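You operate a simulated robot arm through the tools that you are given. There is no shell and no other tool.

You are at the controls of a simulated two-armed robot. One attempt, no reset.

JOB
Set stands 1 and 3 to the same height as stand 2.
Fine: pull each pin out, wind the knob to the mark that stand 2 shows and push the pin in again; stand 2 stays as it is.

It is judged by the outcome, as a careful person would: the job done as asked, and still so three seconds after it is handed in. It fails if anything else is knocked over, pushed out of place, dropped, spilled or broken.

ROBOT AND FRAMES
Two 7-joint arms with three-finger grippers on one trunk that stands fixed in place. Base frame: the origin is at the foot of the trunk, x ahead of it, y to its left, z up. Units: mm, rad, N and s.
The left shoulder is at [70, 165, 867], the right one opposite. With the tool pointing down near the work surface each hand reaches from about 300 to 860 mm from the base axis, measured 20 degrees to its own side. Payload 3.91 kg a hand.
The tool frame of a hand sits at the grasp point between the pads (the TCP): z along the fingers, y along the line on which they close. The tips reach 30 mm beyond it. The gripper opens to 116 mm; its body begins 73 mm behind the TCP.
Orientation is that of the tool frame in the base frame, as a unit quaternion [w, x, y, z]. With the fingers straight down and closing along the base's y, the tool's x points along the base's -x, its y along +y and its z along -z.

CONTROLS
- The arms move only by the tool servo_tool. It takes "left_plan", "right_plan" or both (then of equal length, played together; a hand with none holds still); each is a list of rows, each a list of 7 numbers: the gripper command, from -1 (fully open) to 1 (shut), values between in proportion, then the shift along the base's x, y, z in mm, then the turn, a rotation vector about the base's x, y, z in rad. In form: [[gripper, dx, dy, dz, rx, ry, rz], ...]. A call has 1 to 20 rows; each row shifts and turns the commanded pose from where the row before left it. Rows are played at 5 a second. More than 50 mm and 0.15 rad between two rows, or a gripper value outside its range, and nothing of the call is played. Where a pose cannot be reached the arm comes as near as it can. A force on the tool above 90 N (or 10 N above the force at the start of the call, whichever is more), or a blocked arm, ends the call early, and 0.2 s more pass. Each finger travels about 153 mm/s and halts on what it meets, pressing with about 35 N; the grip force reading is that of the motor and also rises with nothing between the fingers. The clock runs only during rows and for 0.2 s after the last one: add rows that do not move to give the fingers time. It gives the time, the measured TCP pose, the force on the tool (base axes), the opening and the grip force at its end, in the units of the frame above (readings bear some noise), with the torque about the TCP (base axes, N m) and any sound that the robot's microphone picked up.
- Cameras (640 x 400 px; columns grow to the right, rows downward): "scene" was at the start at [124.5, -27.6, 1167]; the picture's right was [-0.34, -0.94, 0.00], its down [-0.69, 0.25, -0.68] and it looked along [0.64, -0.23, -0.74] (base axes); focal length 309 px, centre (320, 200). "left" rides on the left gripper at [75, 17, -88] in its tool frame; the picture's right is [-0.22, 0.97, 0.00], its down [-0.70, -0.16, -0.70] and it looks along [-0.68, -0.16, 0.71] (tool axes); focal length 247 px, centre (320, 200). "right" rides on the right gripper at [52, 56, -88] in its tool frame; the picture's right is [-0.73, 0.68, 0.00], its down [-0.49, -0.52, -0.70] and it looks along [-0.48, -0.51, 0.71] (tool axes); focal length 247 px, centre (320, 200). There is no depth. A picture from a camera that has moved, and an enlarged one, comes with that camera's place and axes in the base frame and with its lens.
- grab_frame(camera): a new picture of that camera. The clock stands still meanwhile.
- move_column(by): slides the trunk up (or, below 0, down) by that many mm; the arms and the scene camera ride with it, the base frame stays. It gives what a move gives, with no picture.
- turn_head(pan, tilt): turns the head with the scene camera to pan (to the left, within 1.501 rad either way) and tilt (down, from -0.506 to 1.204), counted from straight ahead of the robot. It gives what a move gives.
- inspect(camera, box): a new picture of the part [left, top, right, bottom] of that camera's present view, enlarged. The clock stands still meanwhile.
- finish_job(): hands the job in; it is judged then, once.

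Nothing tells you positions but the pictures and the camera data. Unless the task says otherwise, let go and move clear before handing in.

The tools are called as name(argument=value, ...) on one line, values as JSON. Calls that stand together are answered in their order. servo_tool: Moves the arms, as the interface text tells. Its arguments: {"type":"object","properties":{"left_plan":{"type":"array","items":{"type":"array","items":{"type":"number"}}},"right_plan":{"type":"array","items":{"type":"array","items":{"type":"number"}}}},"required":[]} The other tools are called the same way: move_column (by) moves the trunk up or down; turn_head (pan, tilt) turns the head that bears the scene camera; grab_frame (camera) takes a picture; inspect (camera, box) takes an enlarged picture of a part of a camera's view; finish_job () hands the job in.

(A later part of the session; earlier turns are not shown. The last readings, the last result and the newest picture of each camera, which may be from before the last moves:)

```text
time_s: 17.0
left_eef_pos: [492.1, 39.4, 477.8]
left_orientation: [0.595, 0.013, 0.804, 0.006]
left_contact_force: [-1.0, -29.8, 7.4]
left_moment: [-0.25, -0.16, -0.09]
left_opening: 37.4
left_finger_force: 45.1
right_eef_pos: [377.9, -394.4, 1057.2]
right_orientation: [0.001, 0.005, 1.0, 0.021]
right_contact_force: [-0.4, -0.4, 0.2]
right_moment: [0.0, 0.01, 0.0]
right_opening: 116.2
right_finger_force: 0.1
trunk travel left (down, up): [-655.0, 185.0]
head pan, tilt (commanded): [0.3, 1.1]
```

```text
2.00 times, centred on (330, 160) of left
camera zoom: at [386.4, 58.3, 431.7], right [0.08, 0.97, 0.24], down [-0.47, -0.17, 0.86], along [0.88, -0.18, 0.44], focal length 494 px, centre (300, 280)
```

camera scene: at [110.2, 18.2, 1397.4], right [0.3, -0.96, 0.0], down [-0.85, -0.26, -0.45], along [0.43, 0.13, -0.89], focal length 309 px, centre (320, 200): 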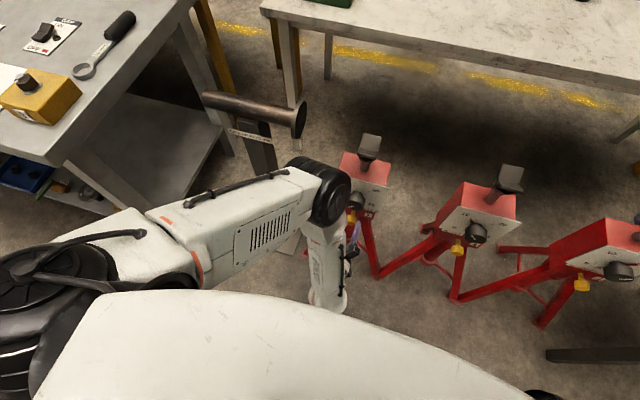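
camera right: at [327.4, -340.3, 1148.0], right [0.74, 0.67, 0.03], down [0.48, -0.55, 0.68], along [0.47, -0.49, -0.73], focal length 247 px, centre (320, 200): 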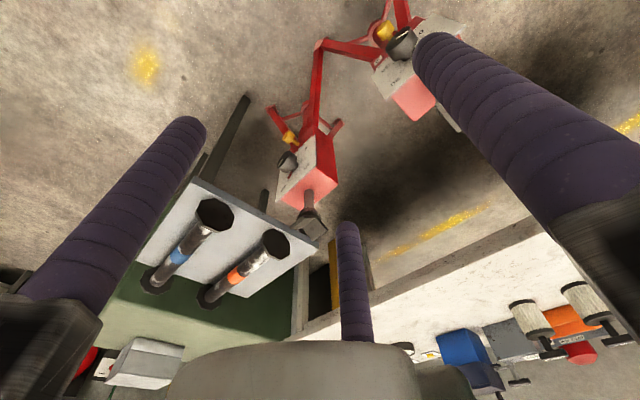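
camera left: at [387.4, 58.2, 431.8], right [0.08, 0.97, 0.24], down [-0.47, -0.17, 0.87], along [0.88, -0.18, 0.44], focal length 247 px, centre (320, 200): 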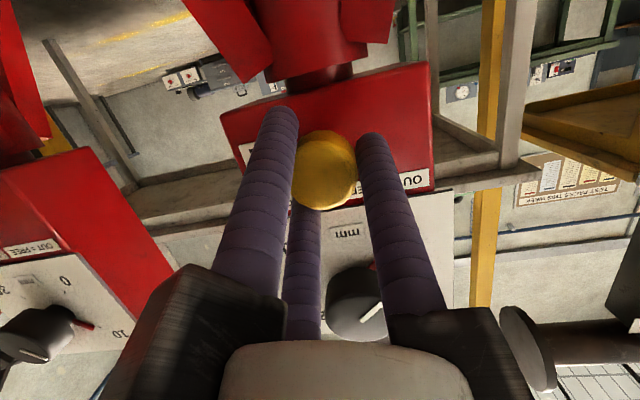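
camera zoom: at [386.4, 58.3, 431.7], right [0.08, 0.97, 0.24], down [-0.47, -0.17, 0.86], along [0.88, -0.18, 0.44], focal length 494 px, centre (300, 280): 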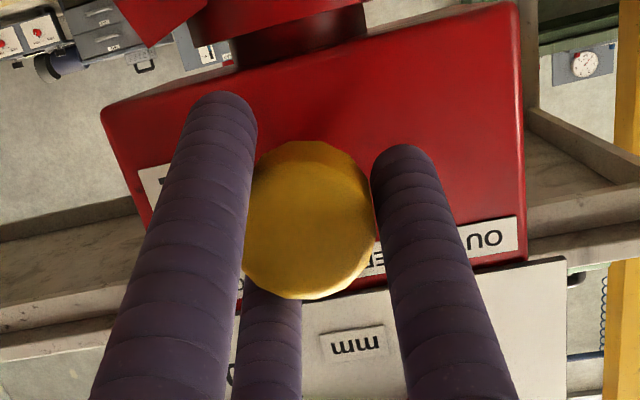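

There's a side force building in y (−30 N), likely from a small lateral offset. I'll relieve it with a small shift before pulling further.

servo_tool(left_plan=[[1, 0, -1.5, 0, 0, 0, 0], [1, 0, 0, 0, 0, 0, 0]])

```text
time_s: 17.6
left_eef_pos: [491.9, 38.9, 478.3]
left_orientation: [0.597, 0.014, 0.802, 0.006]
left_contact_force: [1.7, -26.1, 15.0]
left_moment: [-0.45, -0.11, -0.63]
left_opening: 37.6
left_finger_force: 45.4
right_eef_pos: [376.3, -394.7, 1057.5]
right_orientation: [0.001, 0.004, 1.0, 0.021]
right_contact_force: [0.1, -0.2, 0.8]
right_moment: [-0.01, 0.01, -0.01]
right_opening: 115.9
right_finger_force: 0.0
trunk travel left (down, up): [-655.0, 185.0]
head pan, tilt (commanded): [0.3, 1.1]
```

servo_tool(left_plan=[[1, -3, -0.5, 0.5, 0, 0, 0], [1, -3, 0, 0, 0, 0, 0], [1, 0, 0, 0, 0, 0, 0]])

inspect(camera="left", box=[210, 60, 450, 260])

```text
time_s: 18.4
left_eef_pos: [485.9, 39.5, 478.0]
left_orientation: [0.597, 0.014, 0.802, 0.005]
left_contact_force: [-0.3, -27.3, 14.2]
left_moment: [-0.1, -0.58, -0.48]
left_opening: 37.5
left_finger_force: 45.4
right_eef_pos: [377.8, -393.8, 1057.6]
right_orientation: [0.001, 0.004, 1.0, 0.021]
right_contact_force: [-0.3, 0.3, -0.2]
right_moment: [-0.01, 0.01, 0.01]
right_opening: 116.2
right_finger_force: 0.0
trunk travel left (down, up): [-655.0, 185.0]
head pan, tilt (commanded): [0.3, 1.1]
```

```text
2.00 times, centred on (330, 160) of left
camera zoom: at [380.3, 58.2, 431.7], right [0.08, 0.97, 0.24], down [-0.47, -0.17, 0.86], along [0.88, -0.18, 0.44], focal length 494 px, centre (300, 280)
```

zoom: 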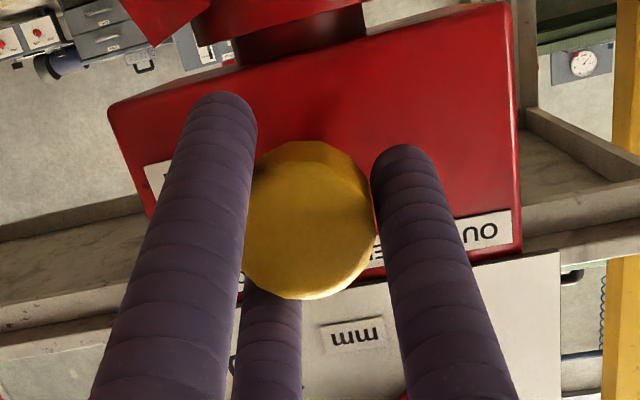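

The pin has come out about 19 mm relative to the box. I'll release it, back off and look at it.

servo_tool(left_plan=[[0.1, 0, 0, 0, 0, 0, 0], [-0.3, 0, 0, 0, 0, 0, 0], [-0.3, -15, 0, 4, 0, 0, 0], [-0.3, -15, 0, 4, 0, 0, 0]])

grab_frame(camera="left")

grab_frame(camera="scene")

```text
time_s: 19.4
left_eef_pos: [454.4, 41.4, 483.8]
left_orientation: [0.595, 0.013, 0.804, 0.008]
left_contact_force: [-0.3, -0.5, 0.3]
left_moment: [-0.01, 0.04, 0.02]
left_opening: 75.3
left_finger_force: 0.0
right_eef_pos: [378.4, -392.2, 1058.1]
right_orientation: [0.0, 0.004, 1.0, 0.02]
right_contact_force: [0.8, -0.7, 0.6]
right_moment: [0.01, 0.0, -0.04]
right_opening: 115.9
right_finger_force: 0.1
trunk travel left (down, up): [-655.0, 185.0]
head pan, tilt (commanded): [0.3, 1.1]
```

```text
taken
camera left: at [349.1, 60.4, 437.7], right [0.08, 0.97, 0.24], down [-0.47, -0.18, 0.87], along [0.88, -0.18, 0.44], focal length 247 px, centre (320, 200)
```

left: 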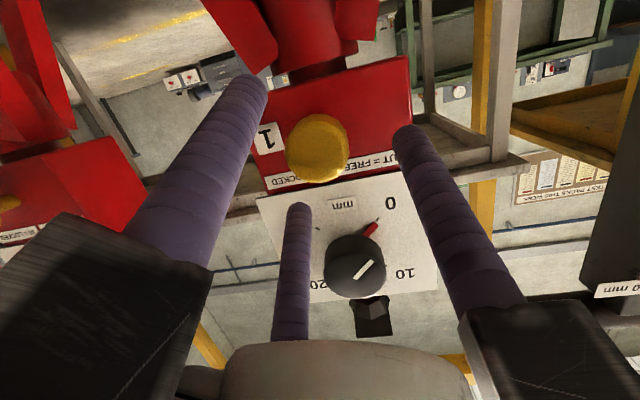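

```text
taken
camera scene: at [109.9, 17.6, 1397.4], right [0.3, -0.96, 0.0], down [-0.85, -0.26, -0.45], along [0.43, 0.13, -0.89], focal length 309 px, centre (320, 200)
```

scene: 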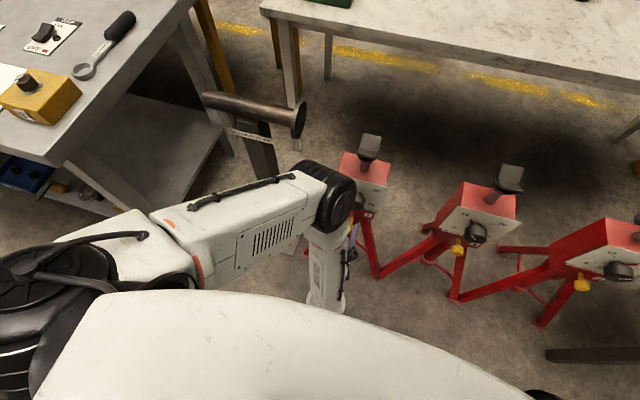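

The pin stays out by itself. Next I raise the hand to knob height (z≈599), level it, and look at the knob and pin again.

servo_tool(left_plan=[[-0.3, -10, 0, 5, 0, 0, 0], [-0.6, -5, 0, 36, 0, -0.1, 0], [-0.8, 0, 0, 37, 0, -0.1, 0], [-1, 0, 0, 37, 0, -0.095, 0], [-1, 0, 0, 0, 0, 0, 0]])

grab_frame(camera="left")

inspect(camera="scene", box=[300, 130, 420, 250])

```text
time_s: 20.6
left_eef_pos: [440.6, 33.1, 601.1]
left_orientation: [0.707, 0.013, 0.707, 0.004]
left_contact_force: [-0.6, 0.8, 1.1]
left_moment: [-0.02, 0.04, -0.01]
left_opening: 115.8
left_finger_force: 0.1
right_eef_pos: [379.3, -392.4, 1057.9]
right_orientation: [0.0, 0.004, 1.0, 0.02]
right_contact_force: [0.1, -0.1, 0.7]
right_moment: [-0.02, -0.01, 0.01]
right_opening: 116.0
right_finger_force: 0.1
trunk travel left (down, up): [-655.0, 185.0]
head pan, tilt (commanded): [0.3, 1.1]
```

```text
taken
camera left: at [352.9, 53.3, 526.5], right [0.01, 0.97, 0.25], down [-0.7, -0.17, 0.69], along [0.71, -0.18, 0.68], focal length 247 px, centre (320, 200)
```

left: 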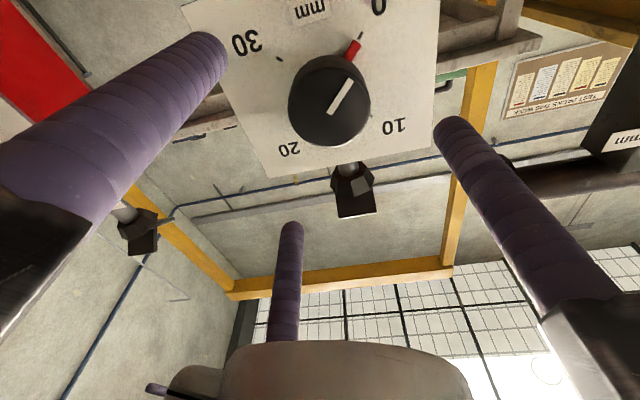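

```text
3.33 times, centred on (360, 190) of scene
camera zoom: at [110.3, 17.9, 1397.4], right [0.3, -0.96, 0.0], down [-0.85, -0.26, -0.45], along [0.43, 0.13, -0.89], focal length 1030 px, centre (187, 233)
```

zoom: 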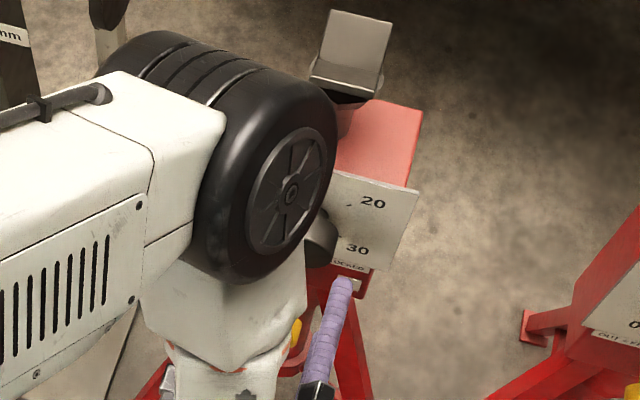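

inspect(camera="left", box=[260, 20, 420, 160])

```text
2.86 times, centred on (340, 90) of left
camera zoom: at [352.9, 53.3, 526.5], right [0.01, 0.97, 0.25], down [-0.7, -0.17, 0.69], along [0.71, -0.18, 0.68], focal length 706 px, centre (263, 514)
```

zoom: 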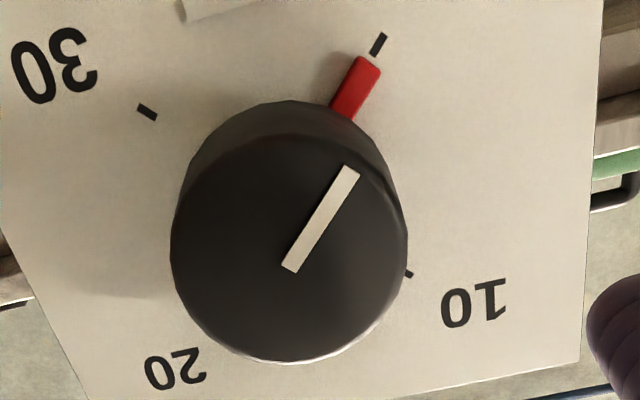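

Knob cap is about x 505–530, axis y≈38.5, z≈597. I'll move a bit forward to a more comfortable distance and test the roll range in free space before gripping.

servo_tool(left_plan=[[-1, 15, 0, 0, 0, 0, 0], [-1, 5, 0, -1, -0.125, 0, 0], [-1, 0, 0, -1, -0.125, 0, 0], [-1, 0, 0, 0, -0.125, 0, 0], [-1, 0, 0, 0, -0.125, 0, 0], [-1, 0, 0, 0, 0, 0, 0]])

grab_frame(camera="left")

```text
time_s: 22.0
left_eef_pos: [459.9, 33.9, 599.1]
left_orientation: [0.688, -0.163, 0.687, -0.17]
left_contact_force: [-0.2, 0.2, 1.0]
left_moment: [-0.01, -0.01, 0.0]
left_opening: 115.7
left_finger_force: 0.0
right_eef_pos: [378.5, -393.6, 1057.4]
right_orientation: [0.0, 0.004, 1.0, 0.02]
right_contact_force: [1.1, -0.9, -1.0]
right_moment: [-0.03, -0.01, 0.02]
right_opening: 116.0
right_finger_force: 0.1
trunk travel left (down, up): [-655.0, 185.0]
head pan, tilt (commanded): [0.3, 1.1]
```

```text
taken
camera left: at [371.6, 15.4, 523.6], right [0.01, 0.97, -0.25], down [-0.7, 0.18, 0.69], along [0.71, 0.17, 0.68], focal length 247 px, centre (320, 200)
```

left: 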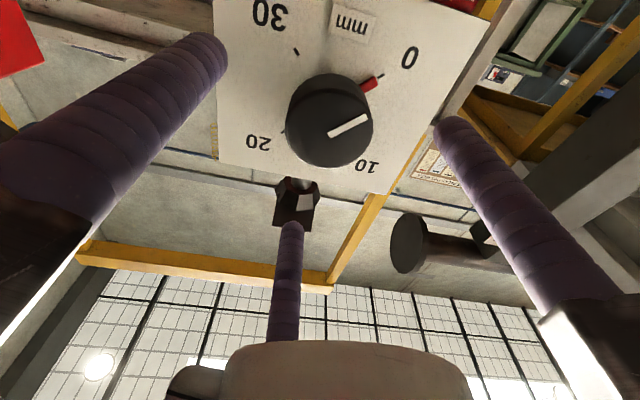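

inspect(camera="left", box=[250, 20, 410, 180])

```text
2.50 times, centred on (330, 100) of left
camera zoom: at [371.6, 15.4, 523.6], right [0.01, 0.97, -0.25], down [-0.7, 0.18, 0.69], along [0.71, 0.17, 0.68], focal length 617 px, centre (295, 450)
```

zoom: 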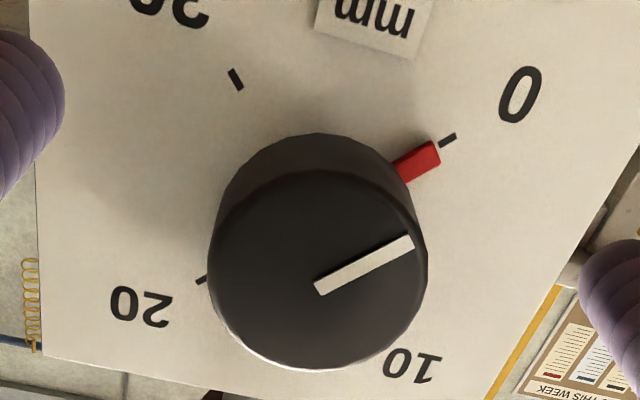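

Knob axis refined to y≈39.4, z≈597, front face x≈511. I'll centre the open hand on it and advance so the tips reach x≈533, short of the plate at 546.

servo_tool(left_plan=[[-1, 5, 5.5, -2, 0, 0, 0], [-1, 18, 0, 0, 0, 0, 0], [-1, 18, 0, 0, 0, 0, 0], [-1, 0, 0, 0, 0, 0, 0]])

grab_frame(camera="left")

```text
time_s: 23.0
left_eef_pos: [500.6, 40.8, 597.8]
left_orientation: [0.688, -0.163, 0.687, -0.169]
left_contact_force: [0.9, 0.1, -0.2]
left_moment: [0.0, 0.01, -0.01]
left_opening: 115.9
left_finger_force: 0.1
right_eef_pos: [378.7, -392.9, 1057.8]
right_orientation: [0.001, 0.003, 1.0, 0.02]
right_contact_force: [0.9, -0.7, 0.1]
right_moment: [0.02, 0.0, -0.04]
right_opening: 116.2
right_finger_force: 0.1
trunk travel left (down, up): [-655.0, 185.0]
head pan, tilt (commanded): [0.3, 1.1]
```

```text
taken
camera left: at [413.1, 23.2, 521.9], right [0.01, 0.97, -0.25], down [-0.7, 0.18, 0.69], along [0.71, 0.17, 0.68], focal length 247 px, centre (320, 200)
```

left: 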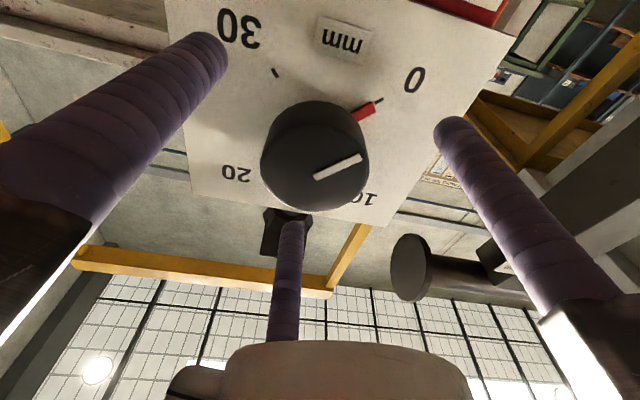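

servo_tool(left_plan=[[-0.4, 2, -1.4, -0.8, 0, 0, 0], [0, 0, 0, 0, 0, 0, 0], [0.4, 0, 0, 0, 0, 0, 0], [1, 0, 0, 0, 0, 0, 0], [1, 0, 0, 0, 0, 0, 0]])

grab_frame(camera="left")

```text
time_s: 24.2
left_eef_pos: [502.1, 40.0, 600.1]
left_orientation: [0.69, -0.162, 0.684, -0.169]
left_contact_force: [3.5, 0.6, 37.3]
left_moment: [-0.07, 0.13, 0.44]
left_opening: 53.8
left_finger_force: 44.5
right_eef_pos: [377.1, -392.7, 1058.4]
right_orientation: [0.002, 0.004, 1.0, 0.02]
right_contact_force: [0.7, 0.2, -0.1]
right_moment: [0.0, 0.03, 0.01]
right_opening: 115.8
right_finger_force: 0.0
trunk travel left (down, up): [-655.0, 185.0]
head pan, tilt (commanded): [0.3, 1.1]
```

```text
taken
camera left: at [416.4, 21.0, 523.8], right [0.01, 0.97, -0.25], down [-0.71, 0.18, 0.68], along [0.71, 0.17, 0.69], focal length 247 px, centre (320, 200)
```

left: 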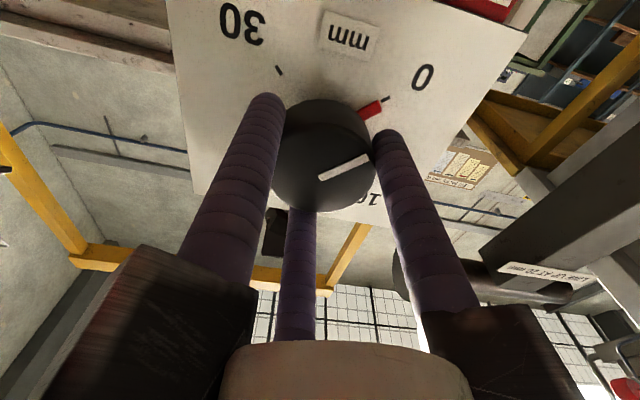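

Knob gripped (54 mm). The knob is pushing the hand up, so its axis is nearer z≈600; I'll raise the command slightly to relieve that before turning.

servo_tool(left_plan=[[1, 0, 0, 2, 0, 0, 0], [1, 0, 0, 1, 0, 0, 0], [1, 0, 0, 0, 0, 0, 0]])

```text
time_s: 25.0
left_eef_pos: [503.5, 39.2, 600.3]
left_orientation: [0.689, -0.163, 0.686, -0.168]
left_contact_force: [15.9, -0.4, 14.7]
left_moment: [-0.02, -0.46, 0.57]
left_opening: 53.9
left_finger_force: 44.4
right_eef_pos: [379.1, -393.4, 1057.6]
right_orientation: [0.0, 0.004, 1.0, 0.021]
right_contact_force: [0.0, -0.2, -0.6]
right_moment: [0.0, 0.0, -0.03]
right_opening: 116.0
right_finger_force: 0.0
trunk travel left (down, up): [-655.0, 185.0]
head pan, tilt (commanded): [0.3, 1.1]
```

Now turn the knob clockwise (rotation about +x) in small steps, first ~0.5 rad, and check that the pointer follows.

servo_tool(left_plan=[[1, 0, 0, 0.5, 0.1, 0, 0], [1, 0, 0, 0, 0.1, 0, 0], [1, 0, 0, 0, 0.1, 0, 0], [1, 0, 0, 0, 0.1, 0, 0], [1, 0, 0, 0, 0.1, 0, 0]])

grab_frame(camera="left")

```text
time_s: 26.2
left_eef_pos: [502.5, 39.8, 600.0]
left_orientation: [0.707, 0.013, 0.707, 0.007]
left_contact_force: [22.4, 2.2, 16.5]
left_moment: [-0.19, -0.22, -0.44]
left_opening: 53.7
left_finger_force: 45.1
right_eef_pos: [378.3, -392.2, 1057.4]
right_orientation: [0.0, 0.005, 1.0, 0.02]
right_contact_force: [-0.4, 0.1, 0.1]
right_moment: [0.02, -0.01, 0.02]
right_opening: 116.2
right_finger_force: 0.1
trunk travel left (down, up): [-655.0, 185.0]
head pan, tilt (commanded): [0.3, 1.1]
```

```text
taken
camera left: at [415.7, 59.3, 524.9], right [0.01, 0.97, 0.25], down [-0.7, -0.17, 0.69], along [0.71, -0.18, 0.68], focal length 247 px, centre (320, 200)
```

left: 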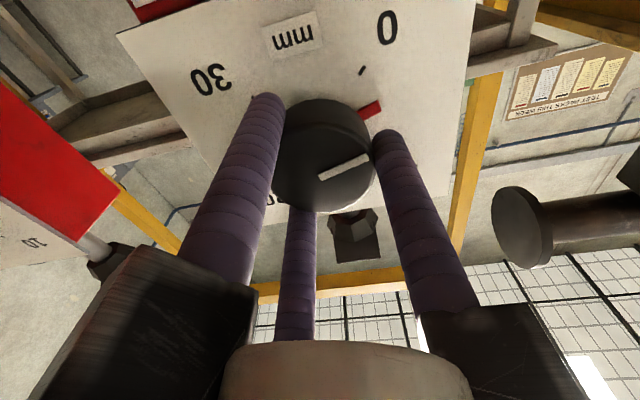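

The pointer follows the hand (about 0.5 rad done). Continue about 1.0 rad more, then check the reading.

servo_tool(left_plan=[[1, 0.5, 0, 0.5, 0.12, 0, 0], [1, 0.5, 0, 0.5, 0.12, 0, 0], [1, 0, 0, 0, 0.12, 0, 0], [1, 0, 0, 0, 0.12, 0, 0], [1, 0, 0, 0, 0.12, 0, 0], [1, 0, 0, 0, 0.12, 0, 0], [1, 0, 0, 0, 0.12, 0, 0], [1, 0, 0, 0, 0.12, 0, 0], [1, 0, 0, 0, 0, 0, 0]])

grab_frame(camera="left")

grab_frame(camera="scene")

```text
time_s: 28.2
left_eef_pos: [503.0, 41.0, 600.3]
left_orientation: [0.62, 0.339, 0.625, 0.331]
left_contact_force: [12.1, 2.2, -7.8]
left_moment: [0.05, -0.18, 1.05]
left_opening: 53.9
left_finger_force: 44.8
right_eef_pos: [379.5, -393.5, 1056.8]
right_orientation: [0.0, 0.005, 1.0, 0.02]
right_contact_force: [-0.3, -1.0, -0.8]
right_moment: [-0.01, 0.0, 0.0]
right_opening: 116.0
right_finger_force: 0.1
trunk travel left (down, up): [-655.0, 185.0]
head pan, tilt (commanded): [0.3, 1.1]
```

```text
taken
camera left: at [415.4, 111.6, 573.6], right [0.01, 0.35, 0.94], down [-0.7, -0.67, 0.26], along [0.71, -0.66, 0.24], focal length 247 px, centre (320, 200)
```

left: 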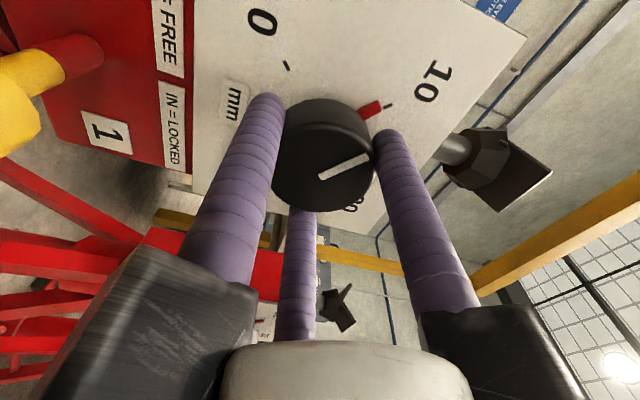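

```text
taken
camera scene: at [112.0, 18.2, 1397.2], right [0.3, -0.96, 0.0], down [-0.85, -0.26, -0.45], along [0.43, 0.13, -0.89], focal length 309 px, centre (320, 200)
```

scene: 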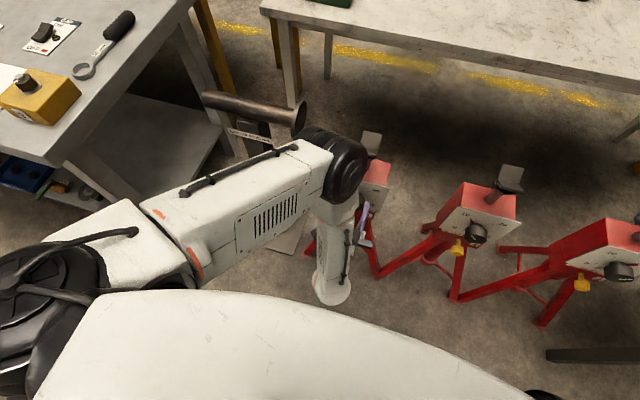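

inspect(camera="left", box=[280, 40, 480, 220])

inspect(camera="left", box=[340, 70, 440, 150])

```text
2.22 times, centred on (380, 130) of left
camera zoom: at [415.4, 111.6, 573.6], right [0.01, 0.35, 0.94], down [-0.7, -0.67, 0.26], along [0.71, -0.66, 0.24], focal length 549 px, centre (187, 356)
```

zoom: 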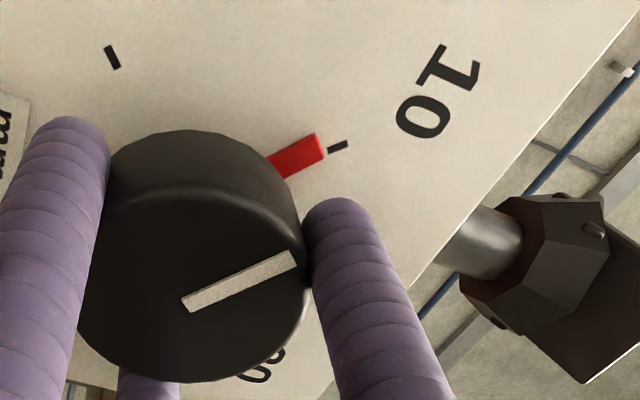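

```text
5.00 times, centred on (390, 110) of left
camera zoom: at [415.4, 111.6, 573.6], right [0.01, 0.35, 0.94], down [-0.7, -0.67, 0.26], along [0.71, -0.66, 0.24], focal length 1235 px, centre (-30, 650)
```

zoom: 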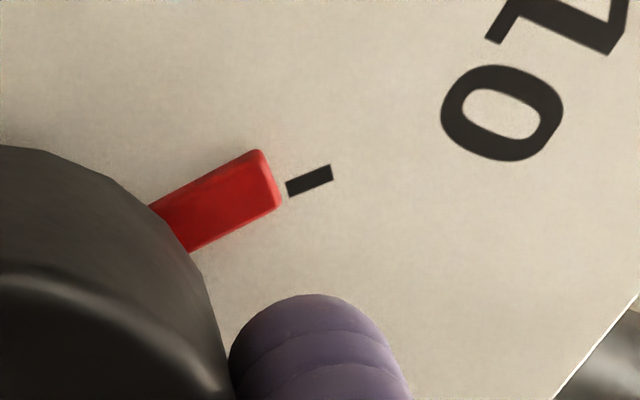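

The pointer is just short of the 10 tick: 83.7° turned so far from exactly 0, so 6.3° (0.111 rad) remains.

servo_tool(left_plan=[[1, 0, 0, 0, 0.06, 0, 0], [1, 0, 0, 0, 0.051, 0, 0], [1, 0, 0, 0, 0, 0, 0], [1, 0, 0, 0, 0, 0, 0]])

inspect(camera="left", box=[340, 70, 440, 150])

grab_frame(camera="left")

```text
time_s: 29.2
left_eef_pos: [503.7, 39.1, 600.2]
left_orientation: [0.602, 0.372, 0.606, 0.365]
left_contact_force: [6.2, 0.7, -16.2]
left_moment: [0.02, -0.25, 0.28]
left_opening: 53.7
left_finger_force: 44.9
right_eef_pos: [380.3, -392.4, 1056.8]
right_orientation: [-0.001, 0.004, 1.0, 0.02]
right_contact_force: [0.1, 0.1, 0.0]
right_moment: [0.02, 0.02, 0.0]
right_opening: 116.1
right_finger_force: 0.0
trunk travel left (down, up): [-655.0, 185.0]
head pan, tilt (commanded): [0.3, 1.1]
```

```text
5.00 times, centred on (390, 110) of left
camera zoom: at [415.5, 114.1, 581.9], right [0.01, 0.24, 0.97], down [-0.7, -0.69, 0.18], along [0.71, -0.68, 0.16], focal length 1235 px, centre (-30, 650)
```

zoom: 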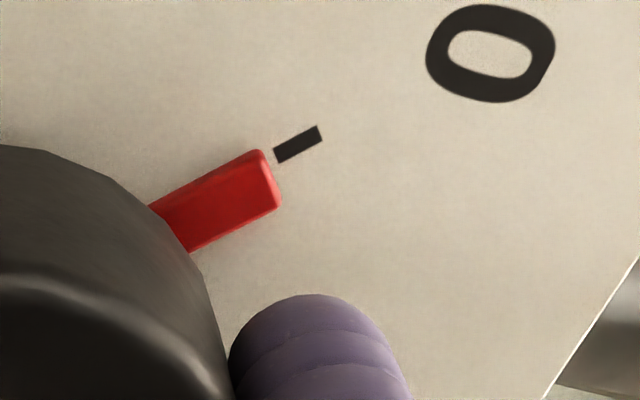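

```text
taken
camera left: at [415.5, 114.1, 581.9], right [0.01, 0.24, 0.97], down [-0.7, -0.69, 0.18], along [0.71, -0.68, 0.16], focal length 247 px, centre (320, 200)
```

left: 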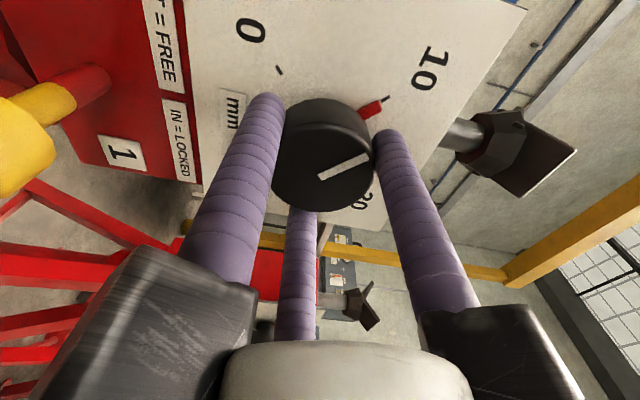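

The pointer now sits at the 10 tick in the same relation as it had to the 0 tick at the start (turned 89.9°). I'll release, back off and verify from the front.

servo_tool(left_plan=[[0.0, 0, 0, 0, 0, 0, 0], [-0.4, 0, 0, 0, 0, 0, 0], [-0.8, 0, 0, 0, 0, 0, 0], [-0.8, -20, 0, 0, 0, 0, 0], [-0.8, -20, 0, 0, 0, 0, 0], [-0.8, 0, 0, 0, 0, 0, 0]])

grab_frame(camera="left")

```text
time_s: 30.6
left_eef_pos: [462.4, 39.7, 601.2]
left_orientation: [0.602, 0.372, 0.605, 0.366]
left_contact_force: [0.2, 0.2, -0.7]
left_moment: [0.0, -0.01, -0.03]
left_opening: 104.4
left_finger_force: 0.0
right_eef_pos: [379.3, -392.4, 1056.3]
right_orientation: [0.0, 0.005, 1.0, 0.02]
right_contact_force: [-0.5, -0.4, -0.7]
right_moment: [-0.03, 0.0, -0.01]
right_opening: 116.1
right_finger_force: 0.0
trunk travel left (down, up): [-655.0, 185.0]
head pan, tilt (commanded): [0.3, 1.1]
```

```text
taken
camera left: at [376.2, 113.9, 582.6], right [0.01, 0.24, 0.97], down [-0.7, -0.69, 0.18], along [0.71, -0.68, 0.17], focal length 247 px, centre (320, 200)
```

left: 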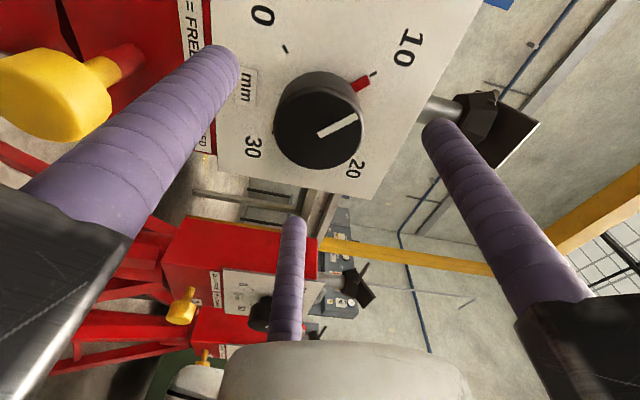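

inspect(camera="left", box=[235, 20, 435, 190])

inspect(camera="left", box=[0, 0, 240, 150])

inspect(camera="left", box=[140, 210, 300, 370])

```text
2.35 times, centred on (335, 105) of left
camera zoom: at [376.2, 113.9, 582.6], right [0.01, 0.24, 0.97], down [-0.7, -0.69, 0.18], along [0.71, -0.68, 0.17], focal length 581 px, centre (285, 424)
```

zoom: 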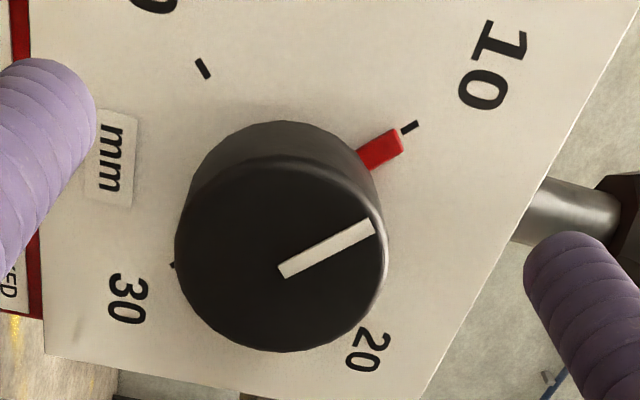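

```text
2.67 times, centred on (120, 75) of left
camera zoom: at [376.2, 113.9, 582.6], right [0.01, 0.24, 0.97], down [-0.7, -0.69, 0.18], along [0.71, -0.68, 0.17], focal length 659 px, centre (853, 533)
```

zoom: 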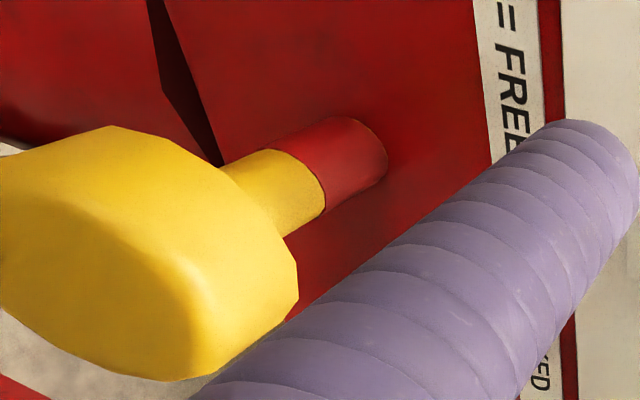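

```text
2.50 times, centred on (220, 290) of left
camera zoom: at [376.2, 113.9, 582.6], right [0.01, 0.24, 0.97], down [-0.7, -0.69, 0.18], along [0.71, -0.68, 0.17], focal length 617 px, centre (570, -25)
```

zoom: 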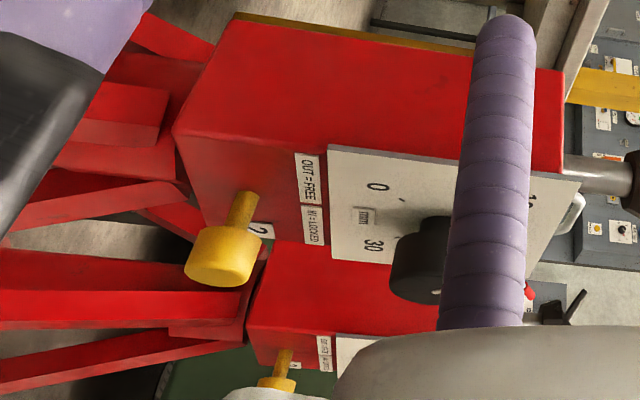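

The pointer is at 10, and a red band shows on the pulled pin stem (it is hidden on stand 2's pin), which gives me a good "in" indicator. Keeping the roll (camera now sees the pin from the side), I'll pitch down and descend to the pin.

servo_tool(left_plan=[[-0.5, -15, 0, 0, 0, 0, 0], [-0.3, 0, 0, -38, 0, 0.1, 0], [-0.3, 0, 0, -38, 0, 0.1, 0], [-0.3, 0, 0, -38, 0, 0.095, 0], [-0.3, 0, 0, -4, 0, 0, 0], [-0.3, 0, 0, 0, 0, 0, 0]])

grab_frame(camera="left")

grab_frame(camera="scene")

```text
time_s: 32.0
left_eef_pos: [447.3, 39.8, 480.4]
left_orientation: [0.506, 0.422, 0.687, 0.308]
left_contact_force: [0.1, 0.0, 0.3]
left_moment: [-0.02, -0.03, -0.02]
left_opening: 75.4
left_finger_force: 0.0
right_eef_pos: [378.9, -392.2, 1058.4]
right_orientation: [0.001, 0.004, 1.0, 0.02]
right_contact_force: [-0.1, -0.5, -0.3]
right_moment: [0.0, -0.02, -0.02]
right_opening: 116.1
right_finger_force: 0.0
trunk travel left (down, up): [-655.0, 185.0]
head pan, tilt (commanded): [0.3, 1.1]
```

```text
taken
camera left: at [360.0, 113.4, 488.4], right [0.29, 0.25, 0.92], down [-0.62, -0.69, 0.38], along [0.73, -0.68, -0.05], focal length 247 px, centre (320, 200)
```

left: 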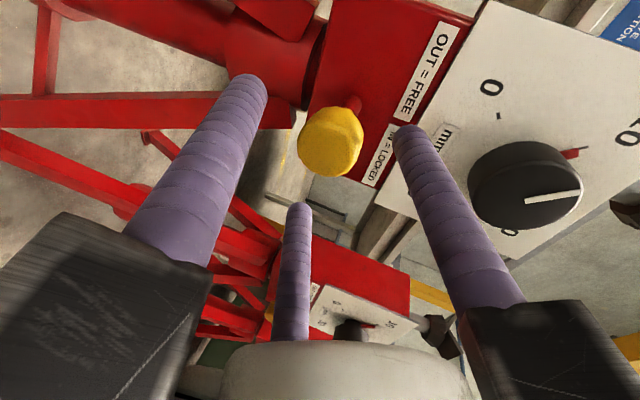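

```text
taken
camera scene: at [110.3, 18.2, 1397.4], right [0.3, -0.96, 0.0], down [-0.85, -0.26, -0.45], along [0.43, 0.13, -0.89], focal length 309 px, centre (320, 200)
```

scene: 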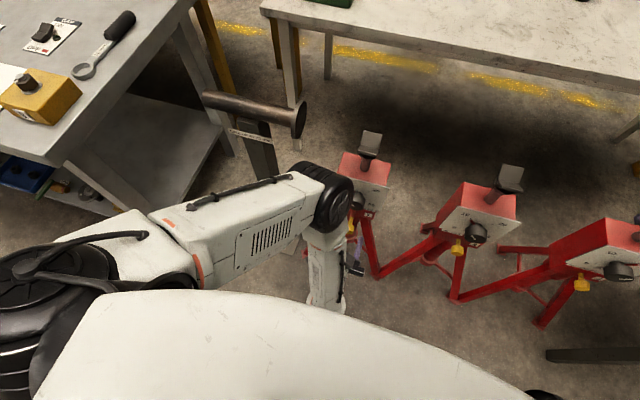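

Well aligned. Advance to the release position (x≈486), then close on the head.

servo_tool(left_plan=[[-0.3, 19, 0, -1, 0, 0, 0], [-0.3, 19.6, 0, -1.4, 0, 0, 0], [-0.3, 0, 0, 0, 0, 0, 0]])

grab_frame(camera="left")

```text
time_s: 32.8
left_eef_pos: [488.5, 43.4, 479.5]
left_orientation: [0.505, 0.421, 0.687, 0.31]
left_contact_force: [-1.0, -0.5, -0.6]
left_moment: [0.01, -0.04, 0.01]
left_opening: 75.3
left_finger_force: 0.0
right_eef_pos: [378.8, -391.2, 1058.1]
right_orientation: [-0.001, 0.004, 1.0, 0.02]
right_contact_force: [0.9, 0.0, 0.2]
right_moment: [0.0, 0.01, 0.0]
right_opening: 116.0
right_finger_force: 0.1
trunk travel left (down, up): [-655.0, 185.0]
head pan, tilt (commanded): [0.3, 1.1]
```

```text
taken
camera left: at [398.7, 116.8, 486.6], right [0.29, 0.24, 0.93], down [-0.62, -0.69, 0.37], along [0.73, -0.68, -0.05], focal length 247 px, centre (320, 200)
```

left: 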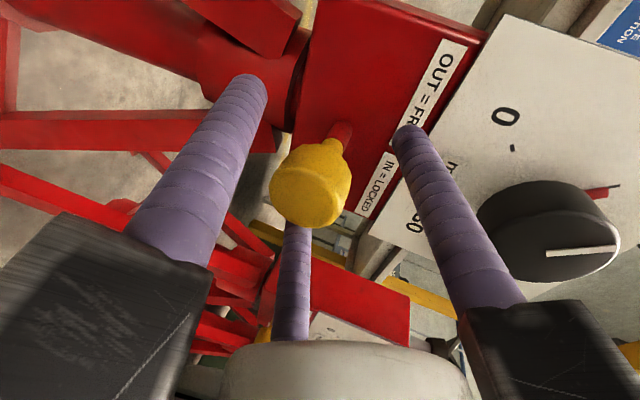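

servo_tool(left_plan=[[-0.3, -1, -3.5, -1.2, 0, 0, 0], [-0.3, 0, 0, 0, 0, 0, 0]])

grab_frame(camera="left")

```text
time_s: 33.4
left_eef_pos: [486.2, 39.4, 477.9]
left_orientation: [0.505, 0.421, 0.687, 0.309]
left_contact_force: [0.3, -0.1, -0.6]
left_moment: [-0.03, 0.0, 0.01]
left_opening: 75.6
left_finger_force: 0.0
right_eef_pos: [379.1, -392.1, 1057.5]
right_orientation: [0.0, 0.004, 1.0, 0.021]
right_contact_force: [-0.1, -0.8, -0.6]
right_moment: [0.02, 0.0, 0.02]
right_opening: 116.0
right_finger_force: 0.0
trunk travel left (down, up): [-655.0, 185.0]
head pan, tilt (commanded): [0.3, 1.1]
```

```text
taken
camera left: at [397.4, 113.7, 485.8], right [0.29, 0.24, 0.93], down [-0.62, -0.69, 0.38], along [0.73, -0.68, -0.05], focal length 247 px, centre (320, 200)
```

left: 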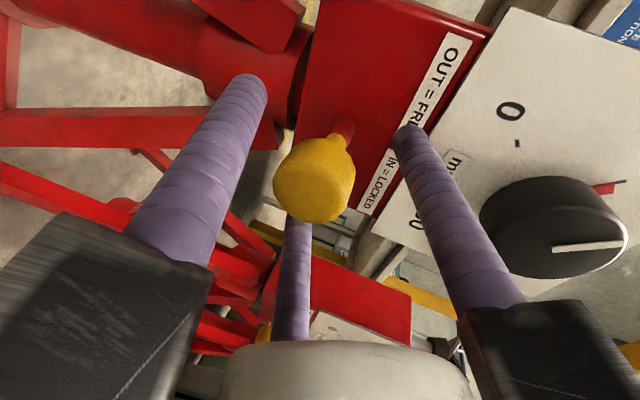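

servo_tool(left_plan=[[0.2, 0, 0, 0, 0, 0, 0], [1, 0, 0, 0, 0, 0, 0], [1, 0, 0, 0, 0, 0, 0]])

grab_frame(camera="left")

```text
time_s: 34.2
left_eef_pos: [484.4, 41.7, 475.9]
left_orientation: [0.503, 0.421, 0.688, 0.31]
left_contact_force: [-2.8, 4.6, -22.2]
left_moment: [0.15, -0.13, 0.2]
left_opening: 37.5
left_finger_force: 45.3
right_eef_pos: [380.2, -392.1, 1056.3]
right_orientation: [0.001, 0.003, 1.0, 0.02]
right_contact_force: [0.3, 0.6, 0.0]
right_moment: [-0.03, 0.02, -0.02]
right_opening: 116.2
right_finger_force: 0.1
trunk travel left (down, up): [-655.0, 185.0]
head pan, tilt (commanded): [0.3, 1.1]
```

```text
taken
camera left: at [396.6, 114.5, 484.4], right [0.29, 0.24, 0.92], down [-0.61, -0.69, 0.38], along [0.73, -0.68, -0.05], focal length 247 px, centre (320, 200)
```

left: 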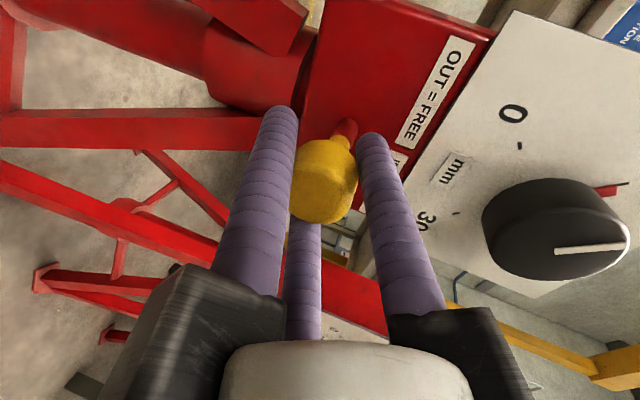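

Gripped. Now push the pin in along +x in small steps, easing the vertical offset.

servo_tool(left_plan=[[1, 2, 0, -1.5, 0, 0, 0], [1, 4, 0, 0, 0, 0, 0], [1, 4, 0, 0, 0, 0, 0], [1, 4, 0, 0, 0, 0, 0]])

grab_frame(camera="left")

```text
time_s: 35.2
left_eef_pos: [500.6, 40.4, 476.9]
left_orientation: [0.504, 0.421, 0.687, 0.31]
left_contact_force: [-0.2, 8.1, -9.6]
left_moment: [0.0, -0.18, -0.18]
left_opening: 37.2
left_finger_force: 44.6
right_eef_pos: [378.9, -392.0, 1057.8]
right_orientation: [0.0, 0.005, 1.0, 0.02]
right_contact_force: [-0.2, 0.3, 0.1]
right_moment: [-0.01, 0.02, -0.01]
right_opening: 116.1
right_finger_force: 0.1
trunk travel left (down, up): [-655.0, 185.0]
head pan, tilt (commanded): [0.3, 1.1]
```

```text
taken
camera left: at [410.6, 114.5, 483.9], right [0.29, 0.24, 0.93], down [-0.62, -0.69, 0.37], along [0.73, -0.68, -0.05], focal length 247 px, centre (320, 200)
```

left: 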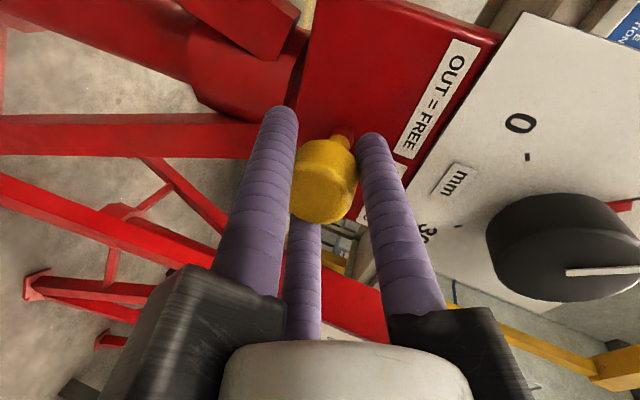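

servo_tool(left_plan=[[1, 2.5, 0, 0, 0, 0, 0], [1, 2.5, 0, 0, 0, 0, 0], [1, 2, 0, 0, 0, 0, 0]])

inspect(camera="left", box=[260, 100, 420, 220])

```text
time_s: 36.0
left_eef_pos: [507.8, 40.0, 475.9]
left_orientation: [0.503, 0.421, 0.688, 0.31]
left_contact_force: [1.0, 15.3, -18.5]
left_moment: [0.24, -1.15, -0.04]
left_opening: 37.6
left_finger_force: 45.0
right_eef_pos: [379.3, -392.6, 1057.8]
right_orientation: [0.0, 0.003, 1.0, 0.02]
right_contact_force: [0.9, 0.5, 0.3]
right_moment: [0.0, -0.02, 0.01]
right_opening: 116.0
right_finger_force: 0.1
trunk travel left (down, up): [-655.0, 185.0]
head pan, tilt (commanded): [0.3, 1.1]
```

```text
3.33 times, centred on (340, 160) of left
camera zoom: at [418.6, 114.4, 484.1], right [0.29, 0.24, 0.92], down [-0.61, -0.69, 0.38], along [0.73, -0.68, -0.05], focal length 823 px, centre (253, 333)
```

zoom: 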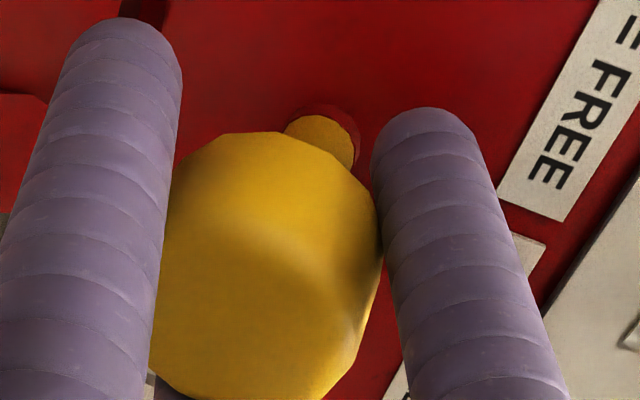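

A thin red band still shows; push a few millimetres more.

servo_tool(left_plan=[[1, 2, -0.5, -0.8, 0, 0, 0], [1, 1.5, 0, 0, 0, 0, 0], [1, 0, 0, 0, 0, 0, 0]])

inspect(camera="left", box=[260, 100, 420, 220])

```text
time_s: 36.8
left_eef_pos: [512.2, 41.0, 474.2]
left_orientation: [0.505, 0.419, 0.688, 0.309]
left_contact_force: [2.2, 21.5, -20.1]
left_moment: [-0.09, 0.18, 0.19]
left_opening: 37.3
left_finger_force: 45.4
right_eef_pos: [380.4, -391.1, 1058.1]
right_orientation: [-0.001, 0.004, 1.0, 0.02]
right_contact_force: [-0.6, -0.2, -0.3]
right_moment: [0.04, -0.02, 0.02]
right_opening: 115.8
right_finger_force: 0.1
trunk travel left (down, up): [-655.0, 185.0]
head pan, tilt (commanded): [0.3, 1.1]
```

```text
3.33 times, centred on (340, 160) of left
camera zoom: at [423.2, 114.3, 483.8], right [0.29, 0.25, 0.92], down [-0.61, -0.69, 0.38], along [0.73, -0.68, -0.05], focal length 823 px, centre (253, 333)
```

zoom: 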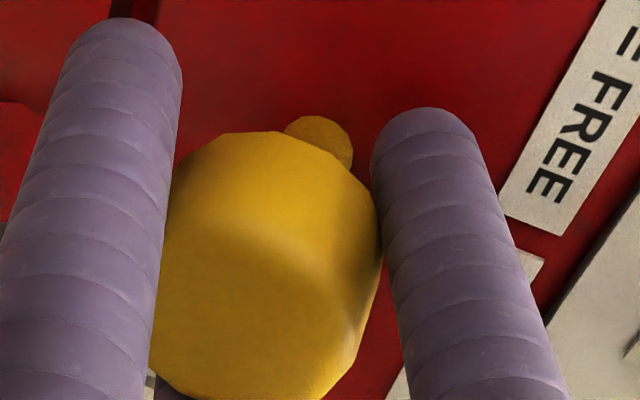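

The red band is gone. I'll release and back off to compare the pin depth with stand 2's pin.

servo_tool(left_plan=[[0.2, 0, 0, 0, 0, 0, 0], [-0.3, 0, 0, 0, 0, 0, 0], [-0.3, -20, -1, 3, 0, 0, 0], [-0.3, -25, -1, 3, 0, 0, 0], [-0.3, -15, 0, 0, 0, 0, 0], [-0.3, 0, 0, 0, 0, 0, 0]])

grab_frame(camera="left")

```text
time_s: 38.2
left_eef_pos: [452.1, 39.2, 484.3]
left_orientation: [0.506, 0.418, 0.688, 0.311]
left_contact_force: [-0.1, -0.3, 0.6]
left_moment: [0.0, 0.02, -0.02]
left_opening: 75.7
left_finger_force: 0.1
right_eef_pos: [378.7, -392.9, 1057.3]
right_orientation: [0.0, 0.004, 1.0, 0.02]
right_contact_force: [0.4, 0.3, 0.1]
right_moment: [-0.01, 0.0, 0.01]
right_opening: 115.9
right_finger_force: 0.1
trunk travel left (down, up): [-655.0, 185.0]
head pan, tilt (commanded): [0.3, 1.1]
```

```text
taken
camera left: at [362.9, 111.1, 490.9], right [0.29, 0.25, 0.93], down [-0.61, -0.69, 0.37], along [0.74, -0.68, -0.05], focal length 247 px, centre (320, 200)
```

left: 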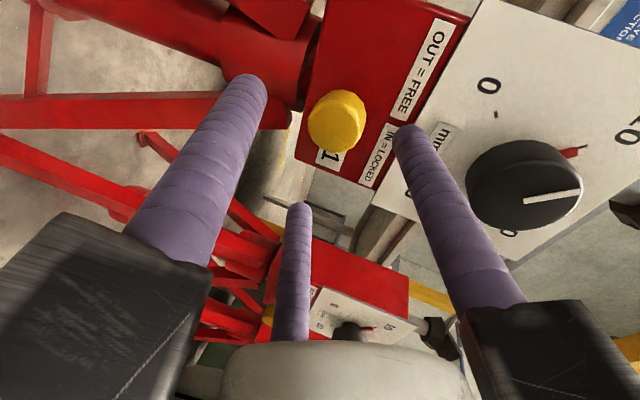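

Pin 1 looks seated. I'll un-roll the hand while rising, then pitch down to the frontal viewing pose to verify stand 1's dial and pin against stand 2.

servo_tool(left_plan=[[-0.3, -3, 0, 15, -0.1308, 0, 0.0411], [-0.3, -3, 0, 15, -0.1308, 0, 0.0411], [-0.3, -3, 0, 15, -0.1308, 0, 0.0411], [-0.3, -3, 0, 15, -0.1308, 0, 0.0411], [-0.3, -3, 0, 15, -0.1308, 0, 0.0411], [-0.3, -3, 0, 15, -0.1308, 0, 0.0411], [-0.3, 0, 0, 15, -0.1308, 0, 0.0411], [-0.3, 0, 0, 0, -0.1308, 0, 0.0411], [-0.3, 0, 0, 0, 0, 0, 0]])

servo_tool(left_plan=[[-0.3, -8, 0, 0, 0, 0.14, 0], [-0.3, -8, 0, 0, 0, 0.14, 0], [-0.3, -10, 0, 0, 0, 0.14, 0], [-0.3, -10, 0, 0, 0, 0.13, 0], [-1, 0, 0, 0, 0, 0, 0]])

grab_frame(camera="left")

```text
time_s: 40.2
left_eef_pos: [431.8, 34.2, 587.7]
left_orientation: [0.593, 0.001, 0.805, -0.001]
left_contact_force: [-0.7, 0.4, 0.4]
left_moment: [0.03, -0.04, -0.02]
left_opening: 75.5
left_finger_force: 0.0
right_eef_pos: [379.2, -392.3, 1058.4]
right_orientation: [0.0, 0.004, 1.0, 0.02]
right_contact_force: [1.2, -0.3, -0.7]
right_moment: [-0.01, -0.02, 0.03]
right_opening: 115.9
right_finger_force: 0.1
trunk travel left (down, up): [-655.0, 185.0]
head pan, tilt (commanded): [0.3, 1.1]
```

```text
time_s: 41.4
left_eef_pos: [396.5, 33.5, 587.9]
left_orientation: [0.352, 0.001, 0.936, -0.001]
left_contact_force: [0.3, 0.1, -0.6]
left_moment: [0.01, -0.02, 0.0]
left_opening: 115.7
left_finger_force: 0.0
right_eef_pos: [378.9, -393.0, 1057.5]
right_orientation: [-0.001, 0.004, 1.0, 0.02]
right_contact_force: [0.1, -0.9, -0.2]
right_moment: [-0.01, -0.03, 0.0]
right_opening: 115.9
right_finger_force: 0.0
trunk travel left (down, up): [-655.0, 185.0]
head pan, tilt (commanded): [0.3, 1.1]
```

```text
taken
camera left: at [282.7, 50.7, 604.4], right [0.17, 0.97, 0.15], down [0.06, -0.16, 0.99], along [0.98, -0.16, -0.09], focal length 247 px, centre (320, 200)
```

left: 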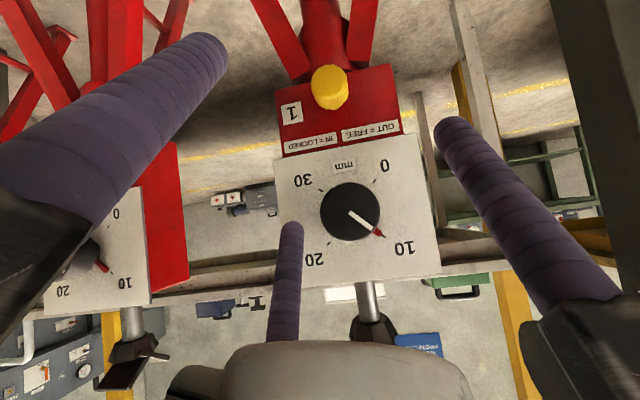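

inspect(camera="left", box=[265, 130, 445, 290])

inspect(camera="left", box=[30, 180, 190, 320])

inspect(camera="left", box=[270, 50, 410, 160])

```text
2.50 times, centred on (355, 210) of left
camera zoom: at [282.7, 50.7, 604.4], right [0.17, 0.97, 0.15], down [0.06, -0.16, 0.99], along [0.98, -0.16, -0.09], focal length 617 px, centre (232, 175)
```

zoom: 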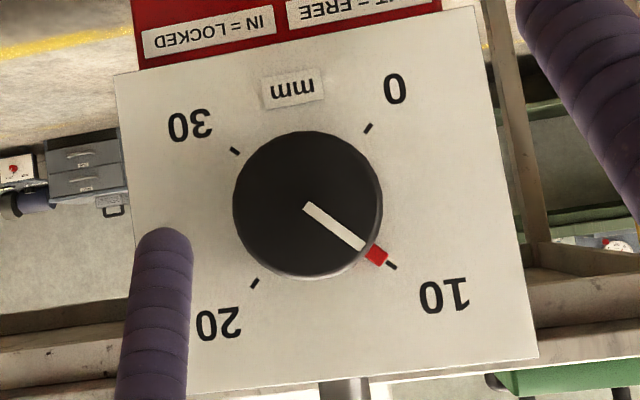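

```text
2.86 times, centred on (110, 250) of left
camera zoom: at [282.7, 50.7, 604.4], right [0.17, 0.97, 0.15], down [0.06, -0.16, 0.99], along [0.98, -0.16, -0.09], focal length 706 px, centre (920, 57)
```

zoom: 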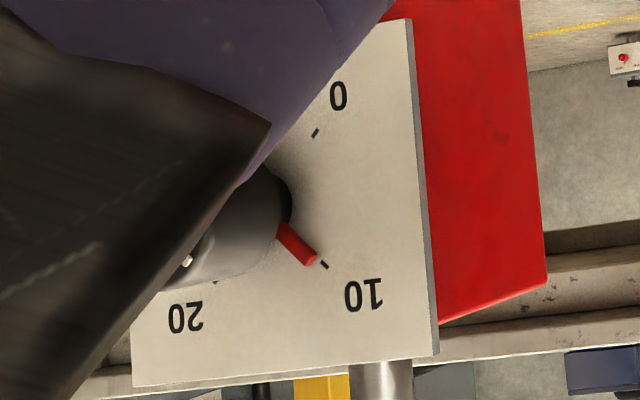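

```text
3.64 times, centred on (340, 105) of left
camera zoom: at [282.7, 50.7, 604.4], right [0.17, 0.97, 0.15], down [0.06, -0.16, 0.99], along [0.98, -0.16, -0.09], focal length 898 px, centre (247, 546)
```

zoom: 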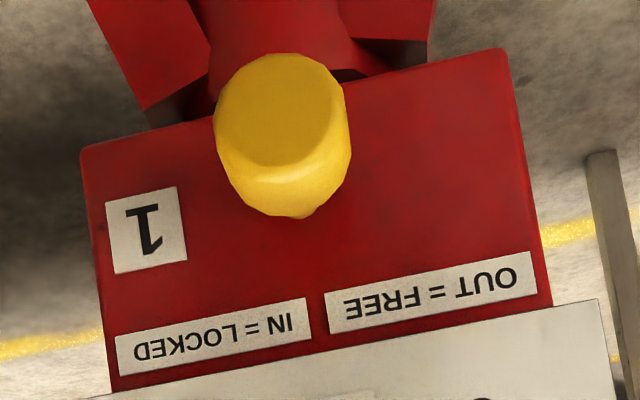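

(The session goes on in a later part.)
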